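You operate a simulated robot arm through the tools that you are given. There is no shell and no other tool. Be economical: measure what you need, move in short steps, check, and stop when the job is done.

Carry out the task below with a simulated two-armed robot. There is one attempt and no reset: what you move stays moved.

## Task
Pick up the brown blocks book with one hand, pass it to the other hand and put it on the bare end of the dark worktop.

The check looks at the end state, three seconds after you hand in, the way a careful person would. Anything else that was tipped, shoved, dropped, spilled or broken makes it a failure.

## Robot
Two 7-joint arms with two-finger parallel grippers on one trunk, on a base that drives. Base frame: it is fixed to the floor where the robot stands at the start and does not move with it; the origin is under the middle of the robot, x ahead of it, y to its left, z up. Readings come in m, rad, newtons and seconds.
The left shoulder is at the start at [0.05, 0.168, 0.982], the right one opposite. With the tool pointing down near the work surface each hand reaches from about 0.1 to 0.62 m from the robot's upright axis, wherever it stands, measured 20 degrees to its own side. Places, roughly: bare end of the dark worktop [0.3, -3.9, 0.9]. Payload 1.57 kg a hand.
Tool frame (each hand has its own): the origin (TCP) lies between the finger pads and is the grasp point; the fingertips stand 0.03 m ahead of it; z points along the fingers, y is the line along which they close. The gripper opens to 0.08 m. The fingers are 0.017 m wide and 0.012 m thick; the gripper's body (0.04 by 0.082 m) begins 0.08 m behind the TCP.
Orientation is that of the tool frame in the base frame, as a unit quaternion [x, y, z, w]. With the fingers straight down and closing along the base's y, the tool's x points along the base's -x, its y along +y and its z along -z.

## Interface
- The arms move only by the tool apply_moves. It takes "left_motion", "right_motion" or both (then of equal length, played together; a hand with none holds still); each is a list of rows, each an object (a shift or turn left out is 0, a gripper value left out holds the last) with "linear": the shift along the base's x, y, z in units of 20 mm (1.0 is 20 mm), a list of three; "delta_rot": the turn, a rotation vector about the base's x, y, z in units of 5 degrees (1.0 is 5 degrees), a list of three; "gripper": the closure, from 0 (fully open) to 1 (shut). In form: [{"linear": [tx, ty, tz], "delta_rot": [rx, ry, rz], "gripper": gripper}, ...]. A call has 1 to 12 rows; each row shifts and turns the commanded pose from where the row before left it. A call with a number of a shift or a turn outside -1 to 1 is refused whole. Rows are played at 5 a second. More than 0.05 m and 0.15 rad between two rows, or a gripper value outside its range, and nothing of the call is played. Where a pose cannot be reached the arm comes as near as it can. A force on the tool above 40 N (or 10 N above the force at the start of the call, whichever is more), or a blocked arm, ends the call early, and 0.2 s more pass. Each finger travels about 0.045 m/s and halts on what it meets, pressing with about 35 N; the grip force reading is that of the motor and also rises with nothing between the fingers. The clock runs only during rows and for 0.2 s after the last one: add rows that do not move to give the fingers time. The reply holds the time, the measured pose of the TCP, the force on the tool along the base axes, the opening and the grip force, in the units named above and with some noise, with the torque about the TCP (base axes, N m) and any sound that the robot's microphone picked up, and new pictures: "show" is both (left out), scene, wrist or none (wrist: the cameras of the hands that moved).
- Cameras (640 x 400 px; columns grow to the right, rows downward): "scene" is now at [0.1043, 0.0257, 1.1598]; the picture's right is [0.36, -0.93, 0.00], its down [-0.80, -0.31, -0.52] and it looks along [0.48, 0.18, -0.86] (base axes); focal length 249 px, centre (320, 200). "left" rides on the left gripper at [0.072, 0.007, -0.122] in its tool frame; the picture's right is [-0.09, 1.00, 0.00], its down [-0.84, -0.08, -0.54] and it looks along [-0.54, -0.05, 0.84] (tool axes); focal length 238 px, centre (320, 200). "right" rides on the right gripper at [0.072, -0.007, -0.122] in its tool frame; the picture's right is [0.09, 1.00, 0.00], its down [-0.84, 0.08, -0.54] and it looks along [-0.54, 0.05, 0.84] (tool axes); focal length 238 px, centre (320, 200). There is no depth. A picture from a camera that has moved, and an enlarged one, comes with that camera's place and axes in the base frame and with its lens.
- raise_lower(by): slides the trunk up (or, below 0, down) by that many m; the arms and the scene camera ride with it, the base frame stays. It gives what a move gives, with no picture.
- roll_base(legs): drives the robot by 1 to 6 legs, each [ahead, left, turn to the left] in m, m and rad, along the robot's own axes; the way and the turn of a leg run together, so that a leg with both is an arc; at most 1.5 m and 3.142 rad a leg. The arms and the cameras ride along, it lands a little off, and it stops where it bumps. It gives what a move gives, and a new picture of the scene camera.
- pan_tilt(pan, tilt): turns the head with the scene camera to pan (to the left, within 1.396 rad either way) and tilt (down, from -0.506 to 1.204), counted from straight ahead of the robot. It gives what a move gives, and a new picture of the scene camera.
- zoom(camera, box): a new picture of the part [left, top, right, bottom] of that camera's present view, enlarged. It takes no simulated time.
- finish_job(): hands the job in; it is judged then, once.

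Go step by step. Nothing tells you exact positions but the pictures and the camera data: compare them with the known pose of the tool, close in by small moves and look again before you grip or let go. The budget is 120 turns and 260 pictures, counting those below and the enlarged ones. Unless the task says otherwise, let go and move clear before handing in, and close with one line.

The tools are called after "Call:" as name(argument=value, ...) on one line, values as JSON. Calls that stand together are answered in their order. apply_moves: Moves the arms, as the interface text tells. Its arguments: {"type":"object","properties":{"left_motion":{"type":"array","items":{"type":"object","properties":{"linear":{"type":"array","items":{"type":"number"}},"delta_rot":{"type":"array","items":{"type":"number"}},"gripper":{"type":"number"}}}},"right_motion":{"type":"array","items":{"type":"object","properties":{"linear":{"type":"array","items":{"type":"number"}},"delta_rot":{"type":"array","items":{"type":"number"}},"gripper":{"type":"number"}}}},"show":{"type":"string","enum":["both","scene","wrist","none"]}},"required":[]} The other tools are called the same way: raise_lower (by) slides the trunk up or down; roll_base (legs) drives the base; pan_tilt (pan, tilt) turns the head that bears the scene camera; zoom (camera, box) takes an enlarged picture of a part of a camera's view; finish_job () hands the job in.

At the start:

```text
time_s: 0.0
left_tcp_pos: [0.2975, 0.1788, 0.837]
left_tcp_rot: [0.0, 1.0, 0.0, 0.0]
left_contact_force: [-0.9, 0.0, 0.2]
left_moment: [-0.01, 0.01, -0.01]
left_opening: 0.08
left_gripper_force: 0.0
right_tcp_pos: [0.2823, -0.0387, 0.7446]
right_tcp_rot: [0.001, 1.0, 0.0, -0.001]
right_contact_force: [-0.8, 0.2, 0.2]
right_moment: [-0.01, -0.01, 0.01]
right_opening: 0.08
right_gripper_force: 0.0
trunk travel left (down, up): [-0.15, 0.293]
robot x, y, heading: [0.0017, -0.0032, -0.001]
head pan, tilt: [0.365, 1.026]
```

scene: 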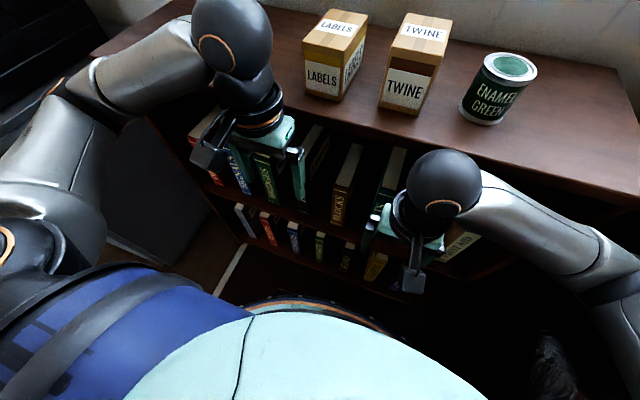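
right: 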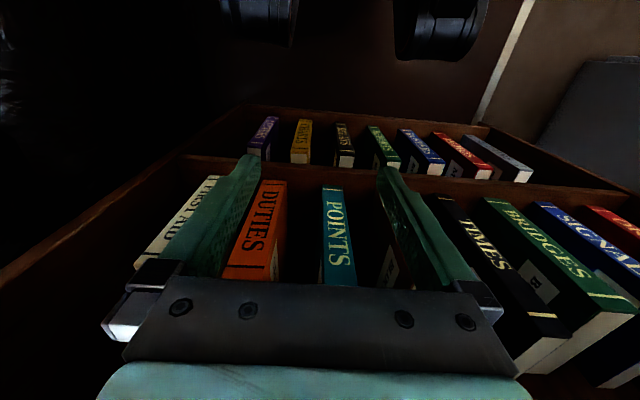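
left: 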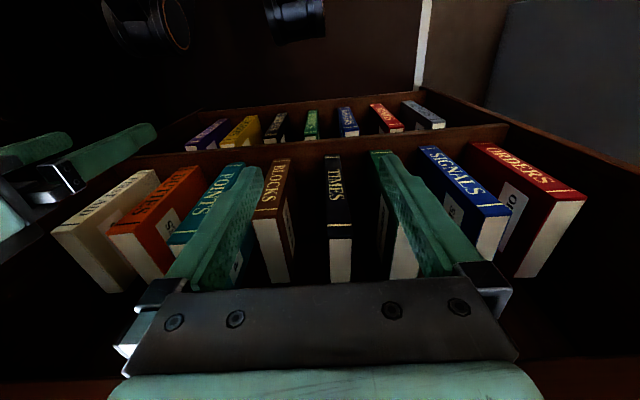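

I see a bookcase with the brown BLOCKS book on its upper shelf, between POINTS and TIMES. I will look closer to measure it.

Call:
zoom(camera="scene", box=[200, 100, 480, 290])

Call:
zoom(camera="left", box=[160, 120, 460, 310])

```text
2.11 times, centred on (340, 195) of scene
camera zoom: at [0.1043, 0.0257, 1.1598], right [0.36, -0.93, 0.0], down [-0.8, -0.31, -0.52], along [0.48, 0.18, -0.86], focal length 525 px, centre (278, 210)
```

zoom: 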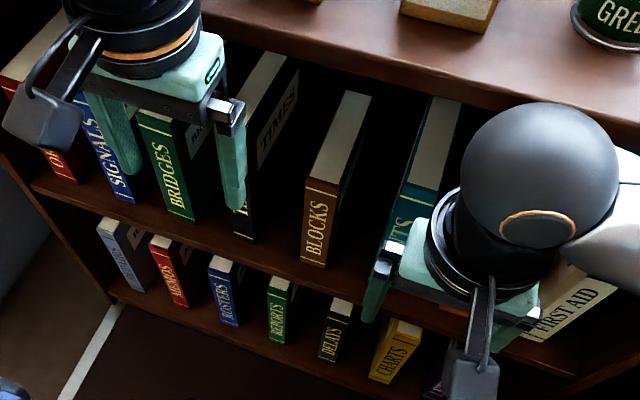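

```text
2.11 times, centred on (310, 215) of left
camera zoom: at [0.2244, 0.1876, 0.9584], right [0.09, 1.0, 0.0], down [0.84, -0.08, 0.54], along [0.54, -0.05, -0.84], focal length 502 px, centre (341, 168)
```

zoom: 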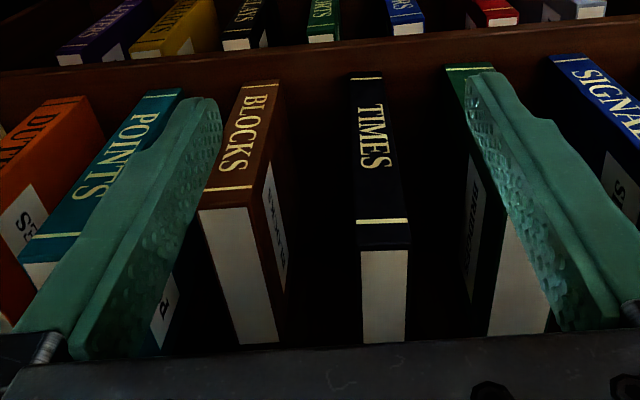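

BLOCKS measures roughly x 0.416–0.556, y 0.070–0.110 and z 0.48–0.69, with wide gaps on both sides. The plan is for the left hand to grip the spine horizontally, back out, and then let the right hand take the top. First I'll back up a little for room.

Call:
roll_base(legs=[[-0.12, 0, 0]])

```text
time_s: 1.2
left_tcp_pos: [0.1776, 0.1791, 0.8361]
left_tcp_rot: [-0.002, 1.0, 0.0, -0.001]
left_contact_force: [-1.0, 0.1, 0.6]
left_moment: [-0.02, 0.04, -0.03]
left_opening: 0.0802
left_gripper_force: 0.0
right_tcp_pos: [0.1621, -0.0391, 0.7434]
right_tcp_rot: [0.0, 1.0, 0.0, 0.0]
right_contact_force: [0.1, 0.1, 0.4]
right_moment: [-0.02, -0.01, 0.01]
right_opening: 0.0798
right_gripper_force: 0.0
trunk travel left (down, up): [-0.15, 0.293]
robot x, y, heading: [-0.1206, 0.003, 0.005]
head pan, tilt: [0.365, 1.026]
camera scene: at [-0.0155, 0.0257, 1.1598], right [0.36, -0.93, 0.0], down [-0.8, -0.31, -0.52], along [0.48, 0.19, -0.86], focal length 249 px, centre (320, 200)
```

scene: 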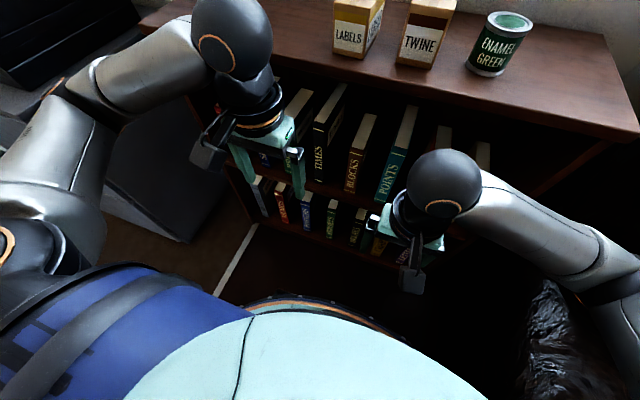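

Next I'll rotate the left hand toward horizontal while moving it forward and down, and shift the right hand aside.

Call:
apply_moves(left_motion=[{"linear": [0.5, 0, 0], "delta_rot": [0, -1, 0]}, {"linear": [0.5, 0, 0], "delta_rot": [0, -1, 0]}, {"linear": [0.5, 0, 0], "delta_rot": [0, -1, 0]}, {"linear": [0.5, 0, 0], "delta_rot": [0, -1, 0]}, {"linear": [0.5, 0, -0.3], "delta_rot": [0, -1, 0]}, {"linear": [0.5, 0, -0.3], "delta_rot": [0, -1, 0]}, {"linear": [0.5, 0, -0.5], "delta_rot": [0, -1, 0]}, {"linear": [0.5, 0, -0.5], "delta_rot": [0, -1, 0]}, {"linear": [0.5, 0, -0.5], "delta_rot": [0, -1, 0]}, {"linear": [0.5, 0, -0.5], "delta_rot": [0, -1, 0]}, {"linear": [0.5, 0, -0.5], "delta_rot": [0, -1, 0]}, {"linear": [0.5, 0, -0.5], "delta_rot": [0, -1, 0]}], right_motion=[{"linear": [0, -0.7, 0]}, {"linear": [0, -0.7, 0]}, {"linear": [0, -0.7, 0]}, {"linear": [0, -0.7, 0]}, {"linear": [0, -0.7, 0]}, {"linear": [0, -0.7, 0]}, {"linear": [0, -0.7, 0]}, {"linear": [0, -0.7, 0]}, {"linear": [0, -0.7, 0]}, {"linear": [0, -0.7, 0]}, {"linear": [0, -0.7, 0]}, {}], show="scene")

```text
time_s: 3.8
left_tcp_pos: [0.3145, 0.1739, 0.7661]
left_tcp_rot: [0.0, 0.866, 0.0, 0.501]
left_contact_force: [0.0, -0.9, -0.2]
left_moment: [0.02, 0.04, -0.02]
left_opening: 0.08
left_gripper_force: 0.1
left hand out of reach, approached as far as the arm can: row 6, 7, 8
right_tcp_pos: [0.163, -0.1919, 0.7454]
right_tcp_rot: [-0.001, 1.0, 0.0, 0.0]
right_contact_force: [-0.4, 0.9, 0.5]
right_moment: [0.02, -0.01, 0.02]
right_opening: 0.0801
right_gripper_force: 0.0
trunk travel left (down, up): [-0.15, 0.293]
robot x, y, heading: [-0.121, 0.0011, -0.0]
head pan, tilt: [0.365, 1.026]
camera scene: at [-0.0155, 0.0257, 1.1598], right [0.36, -0.93, 0.0], down [-0.8, -0.31, -0.52], along [0.48, 0.19, -0.86], focal length 249 px, centre (320, 200)
```

scene: 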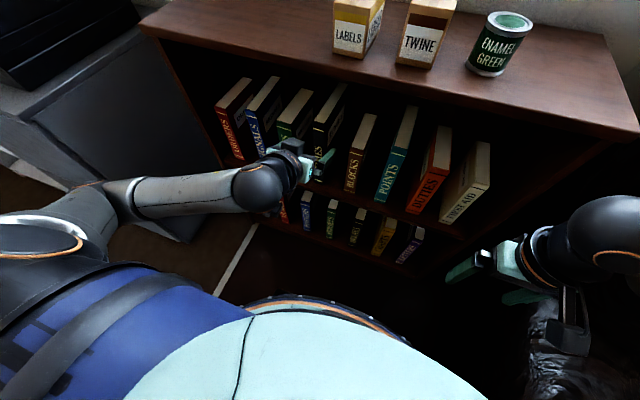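

Call:
apply_moves(left_motion=[{"linear": [0, -0.34, -0.78], "delta_rot": [0, -0.5, 0]}, {"linear": [0, -0.34, -0.78], "delta_rot": [0, -0.5, 0]}, {"linear": [0, -0.34, -0.78], "delta_rot": [0, -0.5, 0]}, {"linear": [0, -0.34, -0.78], "delta_rot": [0, -0.5, 0]}, {"linear": [0, -0.34, -0.78], "delta_rot": [0, -0.5, 0]}, {"linear": [0, -0.34, -0.78], "delta_rot": [0, -0.5, 0]}, {"linear": [0, -0.34, -0.78], "delta_rot": [0, -0.5, 0]}, {"linear": [0, -0.34, -0.78], "delta_rot": [0, -0.5, 0]}, {"linear": [0, -0.34, -0.78], "delta_rot": [0, -0.5, 0]}, {"linear": [0, -0.34, -0.78], "delta_rot": [0, -0.5, 0]}, {"linear": [0, -0.34, -0.78], "delta_rot": [0, -0.5, 0]}, {"linear": [0, -0.34, -0.78], "delta_rot": [0, -0.5, 0]}])

```text
time_s: 6.4
left_tcp_pos: [0.314, 0.0946, 0.5775]
left_tcp_rot: [0.0, 0.707, -0.001, 0.708]
left_contact_force: [0.8, 0.3, 0.2]
left_moment: [0.01, 0.01, 0.0]
left_opening: 0.0801
left_gripper_force: 0.2
right_tcp_pos: [0.1626, -0.1919, 0.7458]
right_tcp_rot: [-0.001, 1.0, 0.0, 0.001]
right_contact_force: [-0.7, -0.1, -0.2]
right_moment: [0.03, -0.02, 0.0]
right_opening: 0.08
right_gripper_force: 0.1
trunk travel left (down, up): [-0.15, 0.293]
robot x, y, heading: [-0.12, -0.001, -0.001]
head pan, tilt: [0.365, 1.026]
camera scene: at [-0.0154, 0.0257, 1.1598], right [0.36, -0.93, 0.0], down [-0.8, -0.31, -0.52], along [0.48, 0.19, -0.86], focal length 249 px, centre (320, 200)
camera left: at [0.1917, 0.1017, 0.5056], right [0.0, 1.0, 0.09], down [-0.54, -0.08, 0.84], along [0.84, -0.05, 0.54], focal length 238 px, centre (320, 200)
```

scene: 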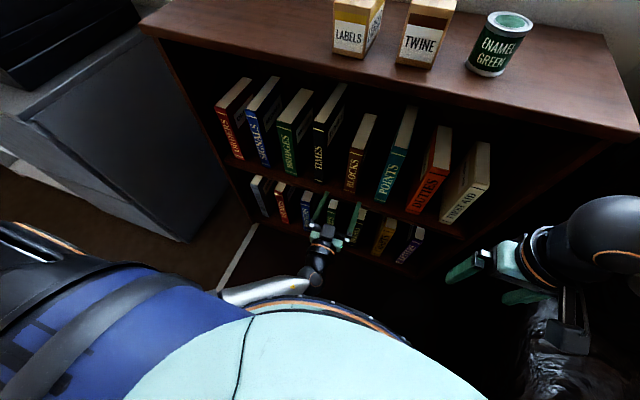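
left: 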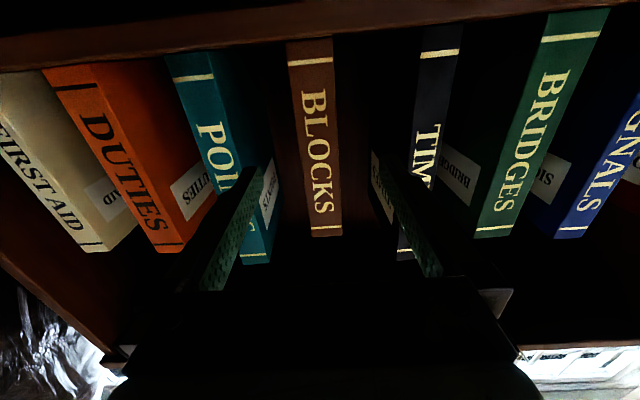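

The fingers straddle BLOCKS, which spans y 0.075–0.112, and the hand is aligned at y 0.0946. I'll advance straight in.

Call:
apply_moves(left_motion=[{"linear": [0.75, 0, 0]}, {"linear": [0.75, 0, 0]}, {"linear": [0.75, 0, 0]}, {"linear": [0.75, 0, 0]}, {"linear": [0.75, 0, 0]}, {"linear": [0.75, 0, 0]}])

```text
time_s: 7.8
left_tcp_pos: [0.404, 0.0943, 0.5774]
left_tcp_rot: [0.0, 0.707, -0.001, 0.707]
left_contact_force: [0.1, -0.2, -0.7]
left_moment: [-0.01, 0.01, 0.03]
left_opening: 0.0803
left_gripper_force: 0.0
right_tcp_pos: [0.1619, -0.1915, 0.746]
right_tcp_rot: [0.0, 1.0, 0.0, 0.001]
right_contact_force: [0.1, 0.1, 0.1]
right_moment: [-0.02, -0.02, -0.04]
right_opening: 0.0801
right_gripper_force: 0.0
trunk travel left (down, up): [-0.15, 0.293]
robot x, y, heading: [-0.1197, -0.0019, 0.004]
head pan, tilt: [0.365, 1.026]
camera scene: at [-0.0154, 0.0257, 1.1598], right [0.36, -0.93, 0.0], down [-0.8, -0.31, -0.52], along [0.48, 0.19, -0.86], focal length 249 px, centre (320, 200)
camera left: at [0.2804, 0.1015, 0.5059], right [0.0, 1.0, 0.09], down [-0.54, -0.08, 0.84], along [0.84, -0.05, 0.54], focal length 238 px, centre (320, 200)
```

scene: 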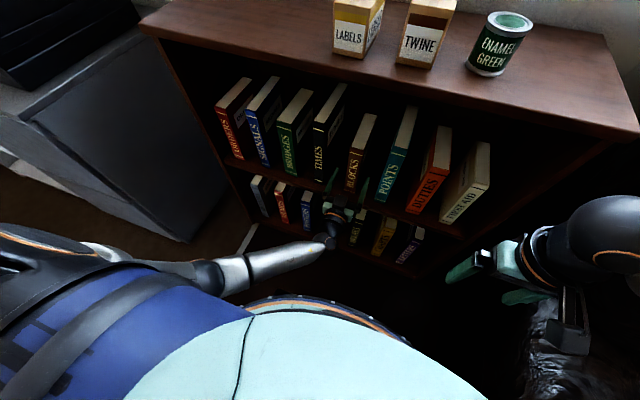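
left: 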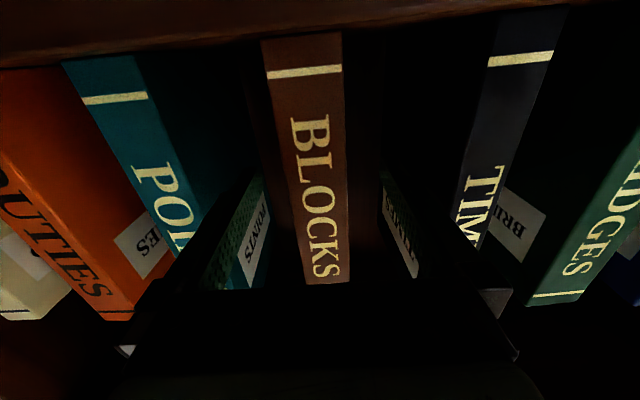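

Call:
apply_moves(left_motion=[{"linear": [0.75, 0, 0]}, {"linear": [0.75, 0, 0]}, {"linear": [0.75, 0, 0]}, {"linear": [0.75, 0, 0]}], show="wrist")

Call:
zoom(camera="scene", box=[240, 70, 480, 270])

```text
time_s: 8.8
left_tcp_pos: [0.4661, 0.0941, 0.5791]
left_tcp_rot: [-0.001, 0.707, 0.0, 0.707]
left_contact_force: [-0.3, -0.4, 0.5]
left_moment: [0.0, 0.01, 0.01]
left_opening: 0.08
left_gripper_force: 0.0
right_tcp_pos: [0.1616, -0.1917, 0.746]
right_tcp_rot: [0.0, 1.0, -0.001, 0.0]
right_contact_force: [-0.5, 0.7, 0.2]
right_moment: [-0.01, 0.0, 0.02]
right_opening: 0.08
right_gripper_force: 0.1
trunk travel left (down, up): [-0.15, 0.293]
robot x, y, heading: [-0.1205, -0.0017, 0.002]
head pan, tilt: [0.365, 1.026]
camera left: at [0.3417, 0.1023, 0.5066], right [0.0, 1.0, 0.09], down [-0.54, -0.08, 0.84], along [0.84, -0.05, 0.54], focal length 238 px, centre (320, 200)
```

left: 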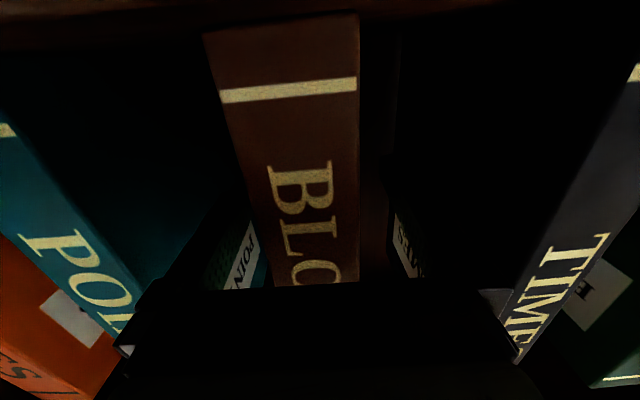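

```text
2.00 times, centred on (360, 170) of scene
camera zoom: at [-0.0154, 0.0257, 1.1598], right [0.36, -0.93, 0.0], down [-0.8, -0.31, -0.52], along [0.48, 0.19, -0.86], focal length 498 px, centre (240, 260)
```

zoom: 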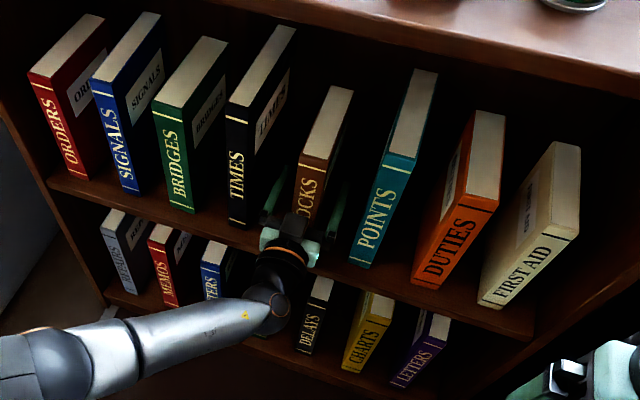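

Call:
apply_moves(left_motion=[{"linear": [0, -0.05, 0], "gripper": 0.3}, {"gripper": 0.5}, {"gripper": 1}, {"gripper": 1}, {"gripper": 1}, {"gripper": 1}])

```text
time_s: 10.2
left_tcp_pos: [0.4651, 0.0925, 0.5776]
left_tcp_rot: [-0.002, 0.707, -0.001, 0.707]
left_contact_force: [-0.5, -3.1, 0.2]
left_moment: [-0.11, 0.19, 0.01]
left_opening: 0.038
left_gripper_force: 35.2
right_tcp_pos: [0.1608, -0.1917, 0.746]
right_tcp_rot: [-0.001, 1.0, 0.0, 0.0]
right_contact_force: [0.3, 0.0, -0.3]
right_moment: [0.01, 0.02, 0.03]
right_opening: 0.0799
right_gripper_force: 0.1
trunk travel left (down, up): [-0.15, 0.293]
robot x, y, heading: [-0.1165, -0.0008, 0.003]
head pan, tilt: [0.365, 1.026]
camera scene: at [-0.0154, 0.0256, 1.1598], right [0.36, -0.93, 0.0], down [-0.8, -0.31, -0.52], along [0.48, 0.19, -0.86], focal length 249 px, centre (320, 200)
camera left: at [0.3418, 0.1008, 0.5058], right [0.0, 1.0, 0.09], down [-0.54, -0.08, 0.84], along [0.84, -0.05, 0.54], focal length 238 px, centre (320, 200)
```

scene: 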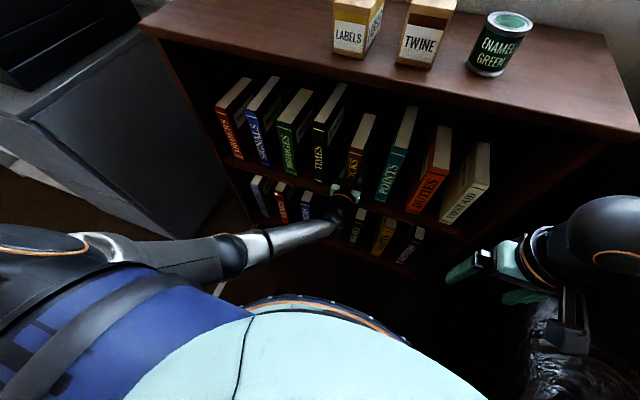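
left: 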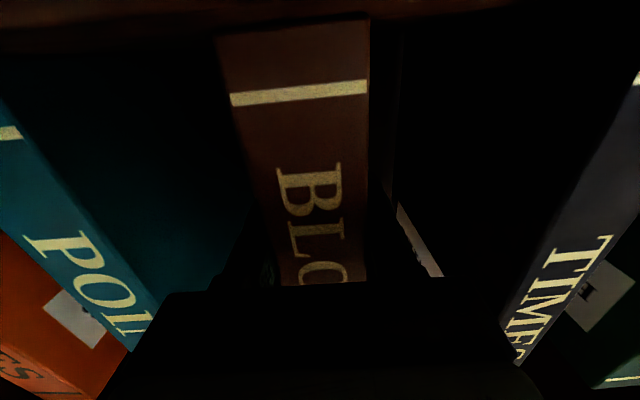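

The book is gripped at 38 mm opening and 35 N. I'll lift it slightly and draw it out a bit to check the hold.

Call:
apply_moves(left_motion=[{"linear": [0, 0, 0.3]}, {"linear": [0, 0, 0.3]}, {"linear": [-0.2, 0, 0.2]}, {"linear": [-0.5, 0, 0]}, {"linear": [-0.5, 0, 0]}, {}])

```text
time_s: 11.6
left_tcp_pos: [0.4419, 0.0939, 0.5932]
left_tcp_rot: [-0.001, 0.708, 0.0, 0.707]
left_contact_force: [-0.7, -1.2, -6.8]
left_moment: [-0.03, 0.11, -0.02]
left_opening: 0.0378
left_gripper_force: 34.7
right_tcp_pos: [0.1625, -0.1909, 0.7473]
right_tcp_rot: [-0.001, 1.0, 0.0, 0.0]
right_contact_force: [-0.3, -0.5, -0.1]
right_moment: [-0.01, -0.01, 0.03]
right_opening: 0.0799
right_gripper_force: 0.0
trunk travel left (down, up): [-0.15, 0.293]
robot x, y, heading: [-0.1188, -0.0, 0.002]
head pan, tilt: [0.365, 1.026]
camera scene: at [-0.0149, 0.0258, 1.1597], right [0.36, -0.93, 0.0], down [-0.8, -0.31, -0.52], along [0.48, 0.19, -0.86], focal length 249 px, centre (320, 200)
camera left: at [0.3185, 0.1014, 0.5215], right [0.0, 1.0, 0.09], down [-0.54, -0.08, 0.84], along [0.84, -0.05, 0.54], focal length 238 px, centre (320, 200)
```

scene: 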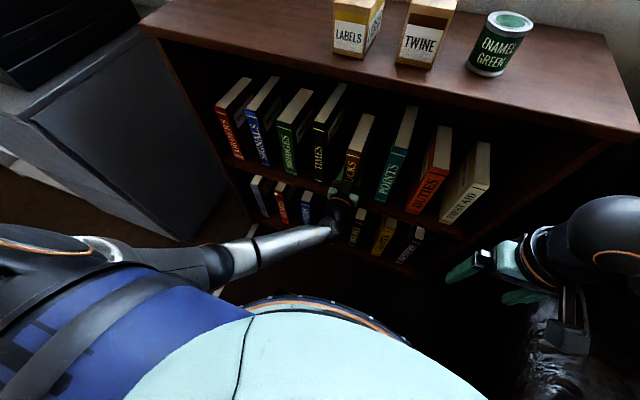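
left: 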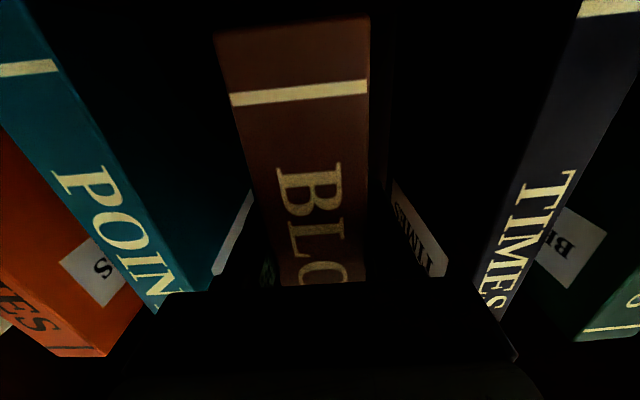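

The hold is firm at about 0.7 kg. I'll back the base straight out.

Call:
roll_base(legs=[[-0.3, 0, 0]])

Call:
pan_tilt(pan=-1.3, tilt=0.35)

```text
time_s: 13.7
left_tcp_pos: [0.1443, 0.0901, 0.5927]
left_tcp_rot: [0.002, 0.707, -0.002, 0.707]
left_contact_force: [0.3, -0.6, -6.8]
left_moment: [0.0, 0.07, -0.02]
left_opening: 0.0378
left_gripper_force: 34.3
right_tcp_pos: [-0.1377, -0.1937, 0.7458]
right_tcp_rot: [0.003, 1.0, 0.0, -0.001]
right_contact_force: [0.5, 0.4, -0.1]
right_moment: [0.0, -0.02, 0.01]
right_opening: 0.0798
right_gripper_force: 0.0
trunk travel left (down, up): [-0.15, 0.293]
robot x, y, heading: [-0.4157, -0.0031, -0.003]
head pan, tilt: [0.365, 1.026]
camera scene: at [-0.3132, 0.0256, 1.1597], right [0.35, -0.94, 0.0], down [-0.8, -0.3, -0.52], along [0.48, 0.18, -0.86], focal length 249 px, centre (320, 200)
```

scene: 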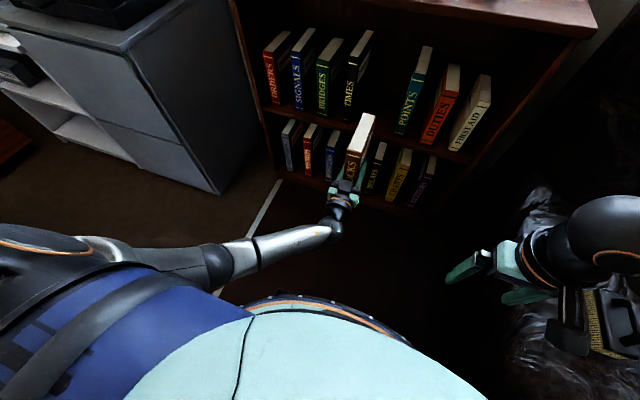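

```text
time_s: 15.4
left_tcp_pos: [0.1454, 0.0903, 0.5923]
left_tcp_rot: [0.002, 0.707, -0.002, 0.707]
left_contact_force: [0.2, -0.2, -6.4]
left_moment: [-0.02, 0.11, 0.0]
left_opening: 0.0379
left_gripper_force: 35.5
right_tcp_pos: [-0.1382, -0.192, 0.7463]
right_tcp_rot: [0.003, 1.0, 0.001, 0.0]
right_contact_force: [0.0, -0.3, -1.0]
right_moment: [0.0, -0.02, 0.03]
right_opening: 0.0803
right_gripper_force: 0.1
trunk travel left (down, up): [-0.15, 0.293]
robot x, y, heading: [-0.4192, -0.0006, -0.007]
head pan, tilt: [-1.3, 0.351]
camera scene: at [-0.3524, -0.0881, 1.2163], right [-0.96, -0.26, 0.0], down [-0.09, 0.33, -0.94], along [0.25, -0.91, -0.34], focal length 249 px, centre (320, 200)
```

scene: 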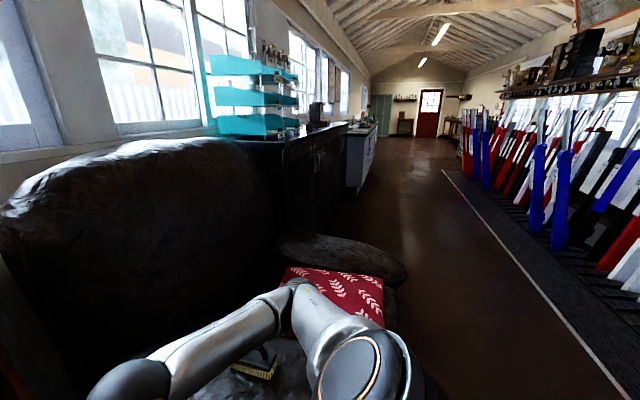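

Call:
zoom(camera="scene", box=[200, 40, 460, 210])

Call:
pan_tilt(pan=0.2, tilt=0.95)

```text
2.35 times, centred on (330, 125) of scene
camera zoom: at [-0.3524, -0.0881, 1.2163], right [-0.96, -0.26, 0.0], down [-0.09, 0.33, -0.94], along [0.25, -0.91, -0.34], focal length 586 px, centre (296, 376)
```

zoom: 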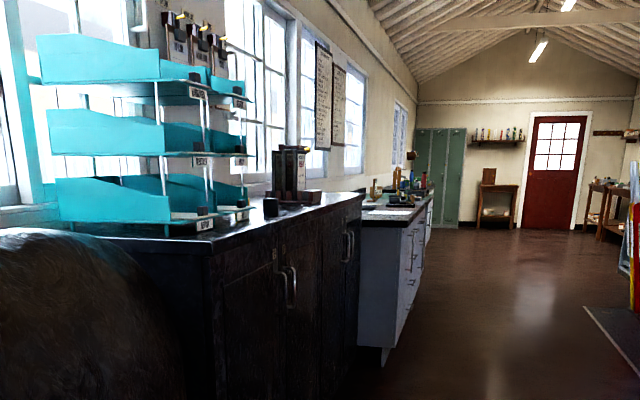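

```text
time_s: 17.0
left_tcp_pos: [0.1446, 0.0906, 0.5936]
left_tcp_rot: [0.002, 0.708, -0.003, 0.707]
left_contact_force: [0.7, -0.5, -6.2]
left_moment: [-0.03, 0.09, 0.01]
left_opening: 0.0378
left_gripper_force: 35.0
right_tcp_pos: [-0.1388, -0.1932, 0.7449]
right_tcp_rot: [0.002, 1.0, 0.0, -0.001]
right_contact_force: [0.0, -0.2, -0.2]
right_moment: [-0.02, 0.01, 0.03]
right_opening: 0.0799
right_gripper_force: 0.1
trunk travel left (down, up): [-0.15, 0.293]
robot x, y, heading: [-0.4206, -0.0025, -0.009]
head pan, tilt: [0.201, 0.949]
camera scene: at [-0.3055, 0.0158, 1.1651], right [0.19, -0.98, 0.0], down [-0.8, -0.16, -0.58], along [0.57, 0.11, -0.81], focal length 249 px, centre (320, 200)
```

scene: 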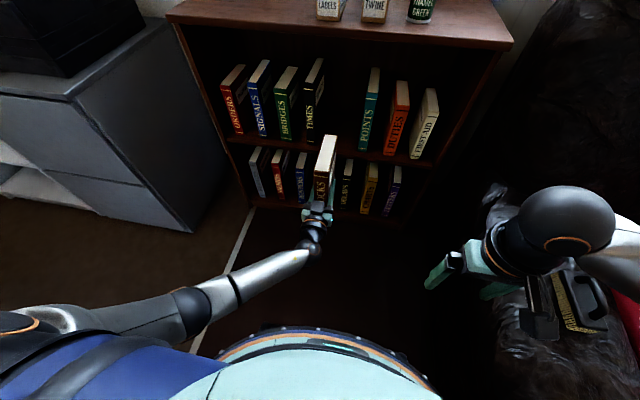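

I'll back into the aisle, clear of the bookcase and the armchair, for the handover.

Call:
roll_base(legs=[[-0.5, 0, 0]])

```text
time_s: 20.0
left_tcp_pos: [-0.3628, 0.0911, 0.594]
left_tcp_rot: [0.004, 0.707, -0.005, 0.707]
left_contact_force: [0.1, 0.3, -5.6]
left_moment: [-0.01, 0.08, 0.0]
left_opening: 0.0378
left_gripper_force: 35.1
right_tcp_pos: [-0.6469, -0.1917, 0.7446]
right_tcp_rot: [0.005, 1.0, -0.001, -0.001]
right_contact_force: [0.0, -0.5, 0.3]
right_moment: [-0.01, 0.02, -0.02]
right_opening: 0.08
right_gripper_force: 0.1
trunk travel left (down, up): [-0.15, 0.293]
robot x, y, heading: [-0.9261, 0.001, -0.013]
head pan, tilt: [0.201, 0.949]
camera scene: at [-0.8136, 0.0191, 1.1651], right [0.19, -0.98, 0.0], down [-0.8, -0.15, -0.58], along [0.57, 0.11, -0.81], focal length 249 px, centre (320, 200)
```

scene: 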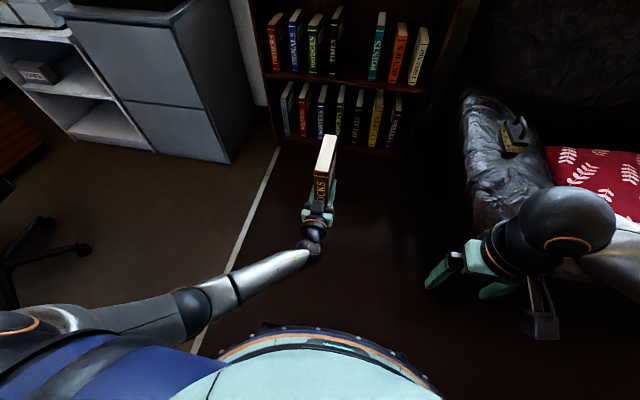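

Now the handover: I'll bring the book closer to the middle and higher, and raise the right hand first.

Call:
apply_moves(left_motion=[{"linear": [-0.54, -0.25, 0.42]}, {"linear": [-0.54, -0.25, 0.42]}, {"linear": [-0.54, -0.25, 0.42]}, {"linear": [-0.54, -0.25, 0.42]}, {"linear": [-0.54, -0.25, 0.42]}, {"linear": [-0.54, -0.25, 0.42]}, {"linear": [-0.54, -0.25, 0.42]}, {"linear": [-0.54, -0.25, 0.42]}, {"linear": [-0.54, -0.25, 0.42]}, {"linear": [-0.54, -0.25, 0.42]}, {"linear": [-0.54, -0.25, 0.42]}, {"linear": [-0.54, -0.25, 0.42]}], right_motion=[{"linear": [0.5, 0, 0.8]}, {"linear": [0.5, 0, 0.8]}, {"linear": [0.5, 0, 0.8]}, {"linear": [0.5, 0, 0.8]}, {"linear": [0.5, 0, 0.8]}, {"linear": [0.5, 0, 0.8]}, {"linear": [0.5, 0, 0.8]}, {"linear": [0.5, 0, 0.8]}, {"linear": [0.5, 0, 0.8]}, {"linear": [0.5, 0, 0.8]}, {"linear": [0.5, 0, 0.8]}, {}], show="scene")

```text
time_s: 22.8
left_tcp_pos: [-0.462, 0.0604, 0.7101]
left_tcp_rot: [0.02, 0.679, 0.032, 0.733]
left_contact_force: [-0.1, -1.4, -6.8]
left_moment: [0.0, 0.1, 0.02]
left_opening: 0.0379
left_gripper_force: 35.0
right_tcp_pos: [-0.5354, -0.1922, 0.9236]
right_tcp_rot: [0.005, 1.0, 0.0, -0.001]
right_contact_force: [0.4, 0.4, 0.2]
right_moment: [-0.03, 0.04, 0.01]
right_opening: 0.0802
right_gripper_force: 0.0
trunk travel left (down, up): [-0.15, 0.293]
robot x, y, heading: [-0.9228, 0.0088, -0.011]
head pan, tilt: [0.201, 0.949]
stopped in row 12 (left hand): the arm was blocked; the commanded pose is now the measured one
camera scene: at [-0.8137, 0.0191, 1.1651], right [0.19, -0.98, 0.0], down [-0.8, -0.15, -0.58], along [0.57, 0.11, -0.81], focal length 249 px, centre (320, 200)
```

scene: 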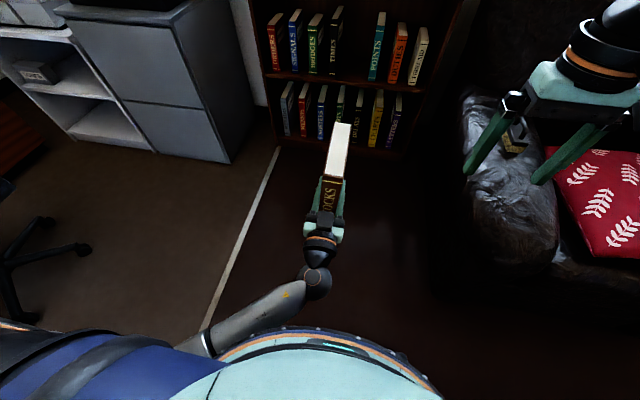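

The left arm came up against the body and tilted a little. I'll ease it forward and restore its orientation.

Call:
apply_moves(left_motion=[{"linear": [0.5, 0, 0]}, {"linear": [0.5, 0, 0], "delta_rot": [-0.21, 0.22, -0.05]}, {"linear": [0.5, 0, 0], "delta_rot": [-0.21, 0.22, -0.05]}, {"linear": [0.5, 0, 0], "delta_rot": [-0.21, 0.22, -0.05]}, {"delta_rot": [-0.21, 0.22, -0.05]}, {}])

```text
time_s: 24.2
left_tcp_pos: [-0.4228, 0.0569, 0.715]
left_tcp_rot: [-0.001, 0.706, -0.002, 0.708]
left_contact_force: [-0.1, 0.6, -6.8]
left_moment: [-0.03, 0.13, -0.01]
left_opening: 0.0379
left_gripper_force: 35.4
right_tcp_pos: [-0.5367, -0.1908, 0.9231]
right_tcp_rot: [0.005, 1.0, 0.0, -0.001]
right_contact_force: [-0.5, -0.6, 0.2]
right_moment: [0.02, 0.02, -0.02]
right_opening: 0.0802
right_gripper_force: 0.1
trunk travel left (down, up): [-0.15, 0.293]
robot x, y, heading: [-0.9279, 0.0027, -0.012]
head pan, tilt: [0.201, 0.949]
camera scene: at [-0.8137, 0.0191, 1.1651], right [0.19, -0.98, 0.0], down [-0.8, -0.15, -0.58], along [0.57, 0.11, -0.81], focal length 249 px, centre (320, 200)
camera left: at [-0.5456, 0.0665, 0.6416], right [0.0, 1.0, 0.09], down [-0.54, -0.07, 0.84], along [0.84, -0.05, 0.54], focal length 238 px, centre (320, 200)
```

scene: 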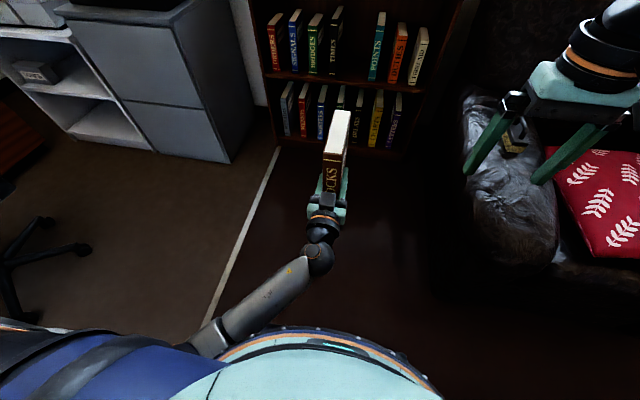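
left: 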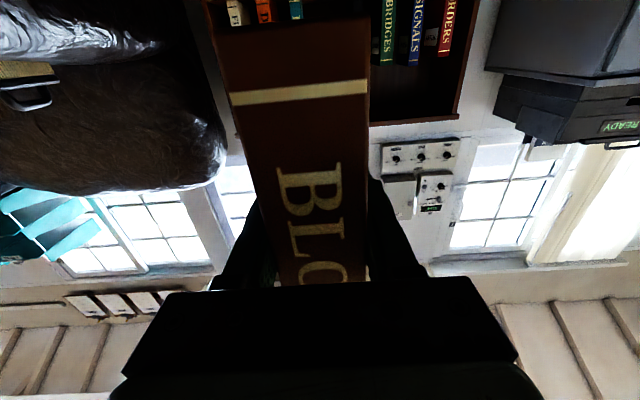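

The book's top is at z≈0.838, with its centre near (-0.405, 0.059). I'll bring the right hand above it.

Call:
apply_moves(right_motion=[{"linear": [0.57, 1, 0]}, {"linear": [0.57, 1, 0]}, {"linear": [0.57, 1, 0]}, {"linear": [0.57, 1, 0]}, {"linear": [0.57, 1, 0]}, {"linear": [0.57, 1, 0]}, {"linear": [0.57, 1, 0]}, {"linear": [0.57, 1, 0]}, {"linear": [0.57, 1, 0]}, {"linear": [0.57, 1, 0]}, {"linear": [0.57, 1, 0]}, {"linear": [0.57, 1, 0]}])

```text
time_s: 26.8
left_tcp_pos: [-0.4224, 0.0577, 0.714]
left_tcp_rot: [0.0, 0.707, -0.001, 0.707]
left_contact_force: [1.6, -0.5, -6.3]
left_moment: [-0.03, 0.1, -0.01]
left_opening: 0.0379
left_gripper_force: 35.1
right_tcp_pos: [-0.3973, 0.0498, 0.9245]
right_tcp_rot: [0.004, 1.0, -0.001, -0.001]
right_contact_force: [0.8, 0.4, 0.0]
right_moment: [0.03, 0.02, 0.02]
right_opening: 0.0802
right_gripper_force: 0.2
trunk travel left (down, up): [-0.15, 0.293]
robot x, y, heading: [-0.9255, 0.0053, -0.013]
head pan, tilt: [0.201, 0.949]
camera scene: at [-0.8138, 0.0192, 1.1651], right [0.19, -0.98, 0.0], down [-0.8, -0.15, -0.58], along [0.57, 0.11, -0.81], focal length 249 px, centre (320, 200)
camera right: at [-0.4708, 0.0444, 1.045], right [-0.08, 1.0, 0.0], down [0.84, 0.07, 0.54], along [0.54, 0.04, -0.84], focal length 238 px, centre (320, 200)
```

scene: 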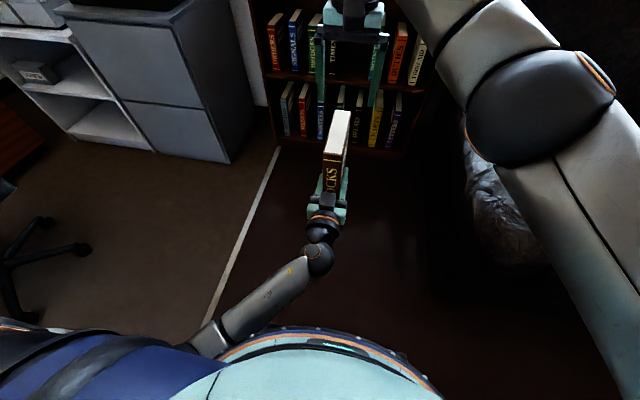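
right: 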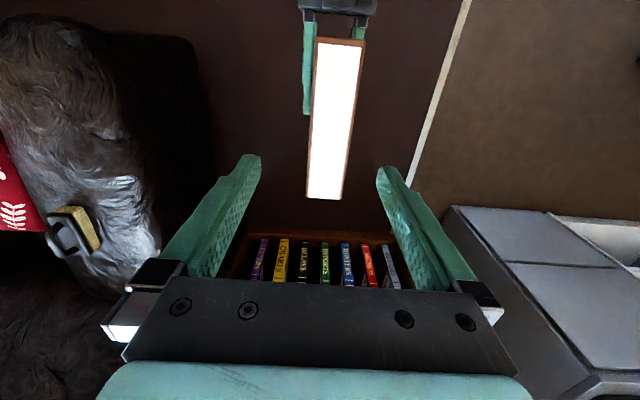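

Triangulation agrees: the book is centred at y 0.0585, x −0.409. I'll lower the right hand onto it.

Call:
apply_moves(right_motion=[{"linear": [-0.2, 0.43, 0]}, {"linear": [-0.1, 0, -0.65]}, {"linear": [0, 0, -0.65]}, {"linear": [0, 0, -0.65]}, {"linear": [0, 0, -0.65]}, {"linear": [0, 0, -0.65]}, {}], show="wrist")

```text
time_s: 28.4
left_tcp_pos: [-0.4225, 0.0581, 0.7123]
left_tcp_rot: [-0.001, 0.707, -0.001, 0.708]
left_contact_force: [-0.2, 0.8, -6.3]
left_moment: [0.01, 0.1, -0.01]
left_opening: 0.0383
left_gripper_force: 35.0
right_tcp_pos: [-0.4061, 0.0573, 0.8581]
right_tcp_rot: [0.005, 1.0, 0.0, -0.001]
right_contact_force: [-0.1, 0.6, -0.3]
right_moment: [0.02, -0.03, -0.02]
right_opening: 0.08
right_gripper_force: 0.1
trunk travel left (down, up): [-0.15, 0.293]
robot x, y, heading: [-0.9268, 0.004, -0.015]
head pan, tilt: [0.201, 0.949]
camera right: at [-0.4784, 0.0524, 0.9795], right [-0.08, 1.0, 0.0], down [0.84, 0.07, 0.54], along [0.54, 0.04, -0.84], focal length 238 px, centre (320, 200)
```

right: 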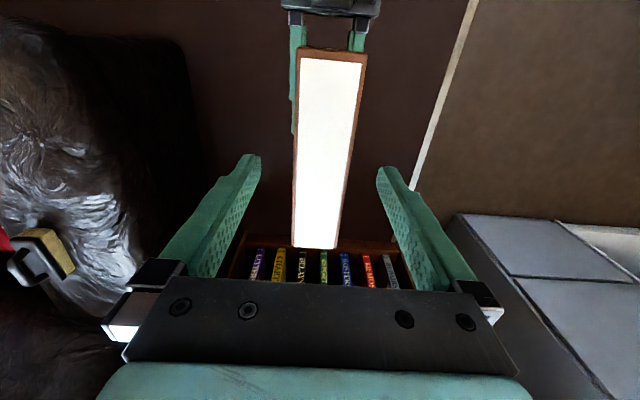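

Call:
apply_moves(right_motion=[{"linear": [0, 0, -0.65]}, {"linear": [0, 0, -0.65]}, {"linear": [0, 0, -0.65]}, {"linear": [0, 0, -0.65]}, {"linear": [0, 0, -0.65]}, {}])

```text
time_s: 29.8
left_tcp_pos: [-0.4228, 0.0574, 0.7138]
left_tcp_rot: [0.001, 0.706, -0.003, 0.708]
left_contact_force: [0.2, -0.3, -7.1]
left_moment: [-0.01, 0.11, 0.0]
left_opening: 0.0376
left_gripper_force: 35.1
right_tcp_pos: [-0.4063, 0.0581, 0.7934]
right_tcp_rot: [0.005, 1.0, 0.0, -0.001]
right_contact_force: [0.1, 0.1, 0.6]
right_moment: [-0.02, 0.02, 0.0]
right_opening: 0.0799
right_gripper_force: 0.1
trunk travel left (down, up): [-0.15, 0.293]
robot x, y, heading: [-0.9268, 0.0049, -0.008]
head pan, tilt: [0.201, 0.949]
camera scene: at [-0.8136, 0.0191, 1.1651], right [0.19, -0.98, 0.0], down [-0.8, -0.15, -0.58], along [0.57, 0.11, -0.81], focal length 249 px, centre (320, 200)
camera right: at [-0.4787, 0.0521, 0.9148], right [-0.08, 1.0, 0.0], down [0.84, 0.07, 0.54], along [0.54, 0.04, -0.84], focal length 238 px, centre (320, 200)
```

scene: 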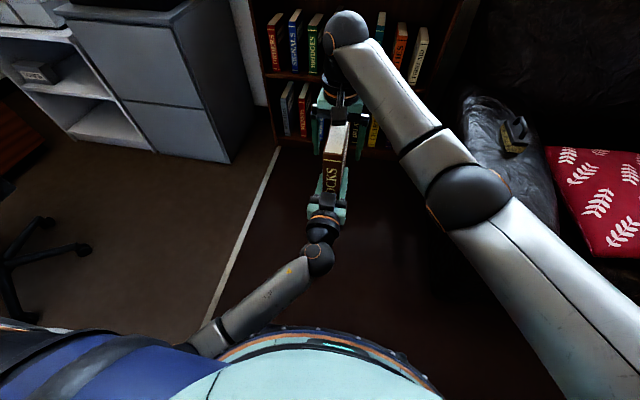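
right: 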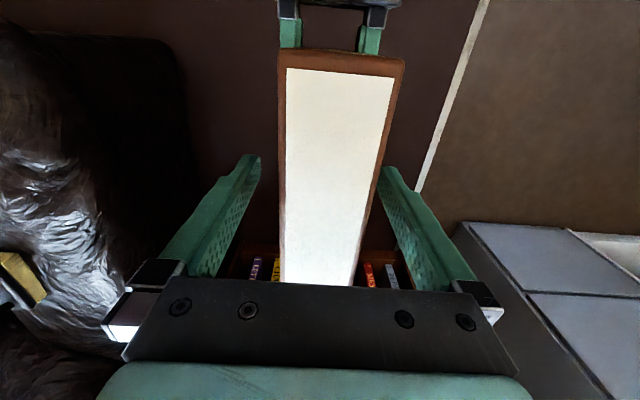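

Call:
apply_moves(right_motion=[{"gripper": 0.3}, {"gripper": 0.5}, {"gripper": 1}, {"gripper": 1}, {"gripper": 1}, {"gripper": 1}])

```text
time_s: 31.2
left_tcp_pos: [-0.4222, 0.0585, 0.7137]
left_tcp_rot: [0.0, 0.707, 0.0, 0.707]
left_contact_force: [-0.2, -1.9, -6.1]
left_moment: [0.62, 0.13, -0.41]
left_opening: 0.0378
left_gripper_force: 34.5
right_tcp_pos: [-0.4066, 0.0573, 0.7936]
right_tcp_rot: [0.004, 1.0, 0.0, -0.001]
right_contact_force: [0.1, 2.1, -0.5]
right_moment: [-0.45, 0.0, 0.31]
right_opening: 0.0382
right_gripper_force: 35.1
trunk travel left (down, up): [-0.15, 0.293]
robot x, y, heading: [-0.9278, 0.0053, -0.014]
head pan, tilt: [0.201, 0.949]
camera scene: at [-0.8137, 0.0191, 1.1651], right [0.19, -0.98, 0.0], down [-0.8, -0.15, -0.58], along [0.57, 0.11, -0.81], focal length 249 px, centre (320, 200)
camera right: at [-0.4788, 0.0522, 0.915], right [-0.08, 1.0, 0.0], down [0.84, 0.07, 0.54], along [0.54, 0.04, -0.84], focal length 238 px, centre (320, 200)
```

scene: 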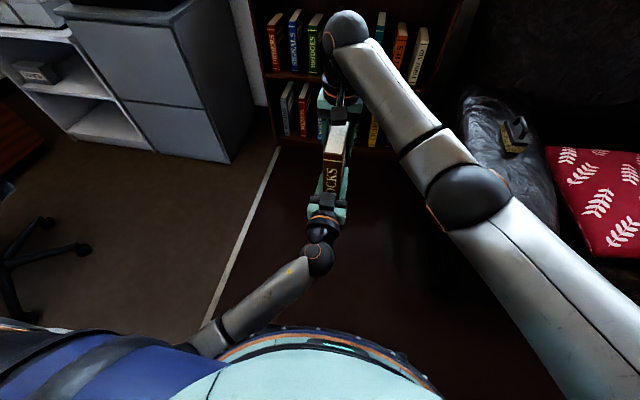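
right: 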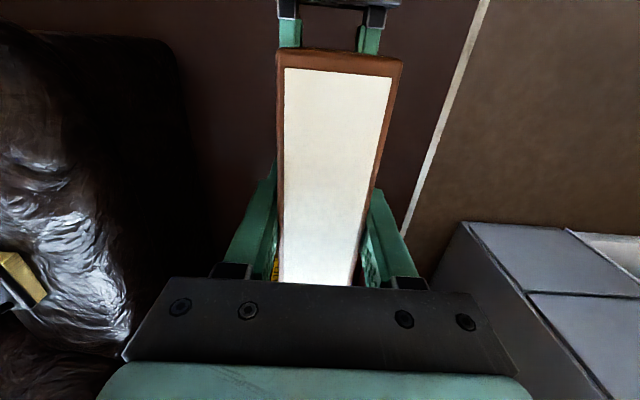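

Both hands hold the book. I'll open the left one.

Call:
apply_moves(left_motion=[{"gripper": 0}, {"gripper": 0}, {"gripper": 0}, {"gripper": 0}, {"gripper": 0}])

```text
time_s: 32.4
left_tcp_pos: [-0.4223, 0.0591, 0.7127]
left_tcp_rot: [0.0, 0.706, -0.002, 0.708]
left_contact_force: [-0.5, 0.9, 0.1]
left_moment: [-0.01, 0.01, 0.01]
left_opening: 0.08
left_gripper_force: 0.0
right_tcp_pos: [-0.4056, 0.0579, 0.794]
right_tcp_rot: [0.005, 1.0, -0.001, 0.0]
right_contact_force: [-0.4, -0.3, -0.2]
right_moment: [-0.01, -0.01, -0.04]
right_opening: 0.0377
right_gripper_force: 34.6
trunk travel left (down, up): [-0.15, 0.293]
robot x, y, heading: [-0.9234, 0.0051, -0.007]
head pan, tilt: [0.201, 0.949]
camera scene: at [-0.8137, 0.0191, 1.1651], right [0.19, -0.98, 0.0], down [-0.8, -0.15, -0.58], along [0.57, 0.11, -0.81], focal length 249 px, centre (320, 200)
camera left: at [-0.5456, 0.0665, 0.6415], right [0.0, 1.0, 0.09], down [-0.54, -0.07, 0.84], along [0.84, -0.05, 0.54], focal length 238 px, centre (320, 200)
```

scene: 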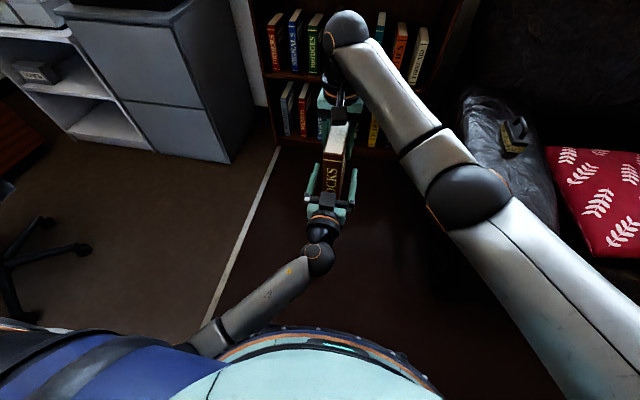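
left: 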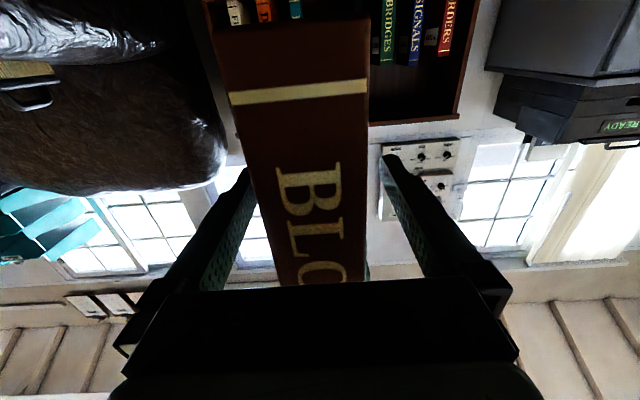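

Call:
apply_moves(left_motion=[{"linear": [-0.3, 0, 0]}, {"linear": [-0.3, 0, 0]}, {"linear": [-0.3, 0, 0]}, {"linear": [-0.3, 0, 0]}, {"linear": [-0.3, 0, 0]}, {}], right_motion=[{"linear": [0.5, 0, 0.1]}, {"linear": [0.6, 0, 0.1]}, {"linear": [0.6, 0, 0.1]}, {"linear": [0.6, 0, 0.1]}, {"linear": [0.6, 0, 0.1]}, {}])

```text
time_s: 34.0
left_tcp_pos: [-0.4308, 0.0717, 0.7402]
left_tcp_rot: [0.005, 0.679, 0.013, 0.734]
left_contact_force: [-2.0, -2.1, 0.2]
left_moment: [0.0, 0.06, -0.14]
left_opening: 0.08
left_gripper_force: 0.0
right_tcp_pos: [-0.3693, 0.0503, 0.8016]
right_tcp_rot: [0.004, 1.0, 0.004, 0.0]
right_contact_force: [2.1, 2.9, -5.4]
right_moment: [0.22, -0.11, -0.08]
right_opening: 0.0377
right_gripper_force: 34.9
right hand out of reach, approached as far as the arm can: row 3, 4, 5
trunk travel left (down, up): [-0.15, 0.293]
robot x, y, heading: [-0.9281, 0.0046, -0.01]
head pan, tilt: [0.201, 0.949]
stopped in row 6 (left hand): the arm was blocked; the commanded pose is now the measured one
camera scene: at [-0.8136, 0.0191, 1.1651], right [0.19, -0.98, 0.0], down [-0.8, -0.15, -0.58], along [0.57, 0.11, -0.81], focal length 249 px, centre (320, 200)
camera right: at [-0.4426, 0.044, 0.9225], right [-0.08, 1.0, 0.01], down [0.84, 0.07, 0.54], along [0.54, 0.05, -0.84], focal length 238 px, centre (320, 200)
camera left: at [-0.5479, 0.081, 0.66], right [-0.02, 0.99, 0.12], down [-0.6, -0.1, 0.79], along [0.8, -0.06, 0.6], focal length 238 px, centre (320, 200)
```

scene: 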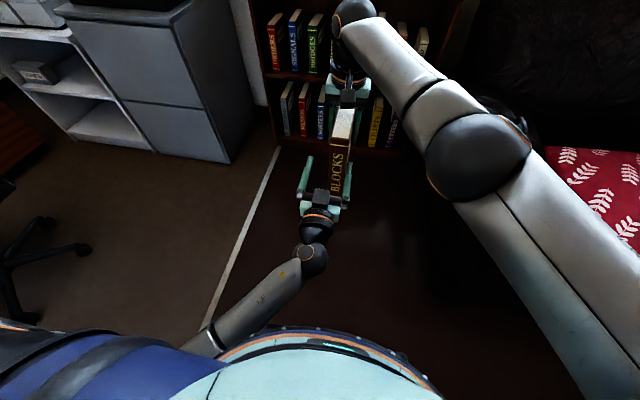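
right: 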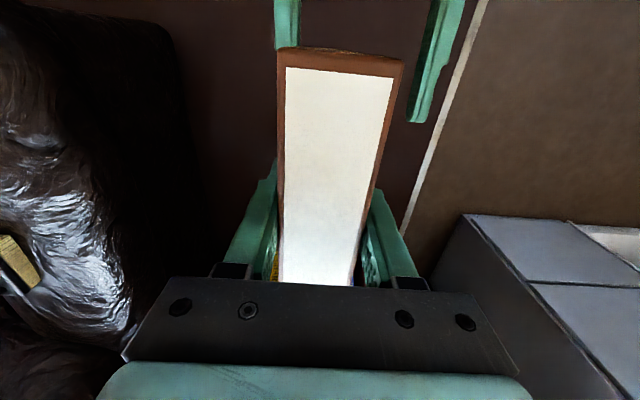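
left: 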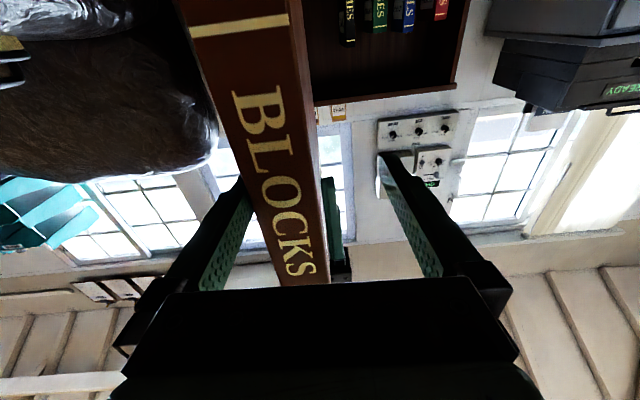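

The left fingers straddle the book off-centre and the arm is again against the body. I'll centre the left hand and then slide it down below the book.

Call:
apply_moves(left_motion=[{"linear": [0, -0.5, 0]}, {"linear": [0, -0.5, 0]}, {"linear": [0, 0, -0.8]}, {"linear": [0, 0, -0.8]}, {"linear": [0, 0, -0.8]}, {"linear": [0, 0, -0.8]}, {"linear": [-0.3, 0, -0.8]}, {"linear": [-0.4, 0, -0.8]}, {"linear": [-0.4, 0, -0.8]}, {"linear": [-0.4, 0, -0.8]}, {"linear": [-0.4, 0, -0.8]}, {}])

```text
time_s: 36.6
left_tcp_pos: [-0.4687, 0.0527, 0.5987]
left_tcp_rot: [0.005, 0.679, 0.012, 0.734]
left_contact_force: [0.0, -0.4, 0.4]
left_moment: [-0.01, 0.02, -0.02]
left_opening: 0.0801
left_gripper_force: 0.1
right_tcp_pos: [-0.3711, 0.0503, 0.8022]
right_tcp_rot: [0.004, 1.0, 0.002, 0.0]
right_contact_force: [0.5, 0.4, -6.6]
right_moment: [-0.03, 0.03, 0.02]
right_opening: 0.0378
right_gripper_force: 34.8
trunk travel left (down, up): [-0.15, 0.293]
robot x, y, heading: [-0.9263, 0.003, -0.011]
head pan, tilt: [0.201, 0.949]
camera scene: at [-0.8136, 0.0191, 1.1651], right [0.19, -0.98, 0.0], down [-0.8, -0.15, -0.58], along [0.57, 0.11, -0.81], focal length 249 px, centre (320, 200)
camera left: at [-0.5861, 0.0607, 0.5173], right [-0.02, 0.99, 0.11], down [-0.6, -0.1, 0.79], along [0.8, -0.05, 0.6], focal length 238 px, centre (320, 200)
```

scene: 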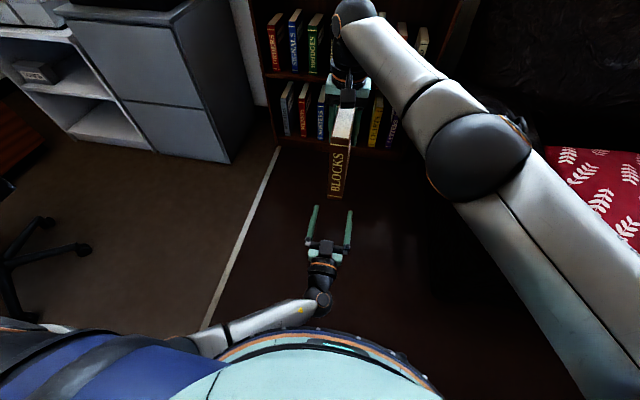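
left: 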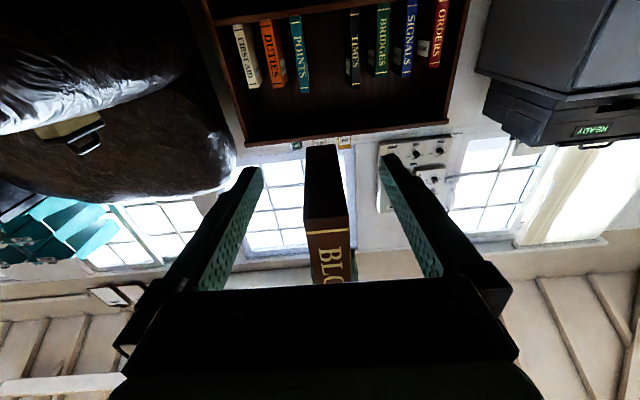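

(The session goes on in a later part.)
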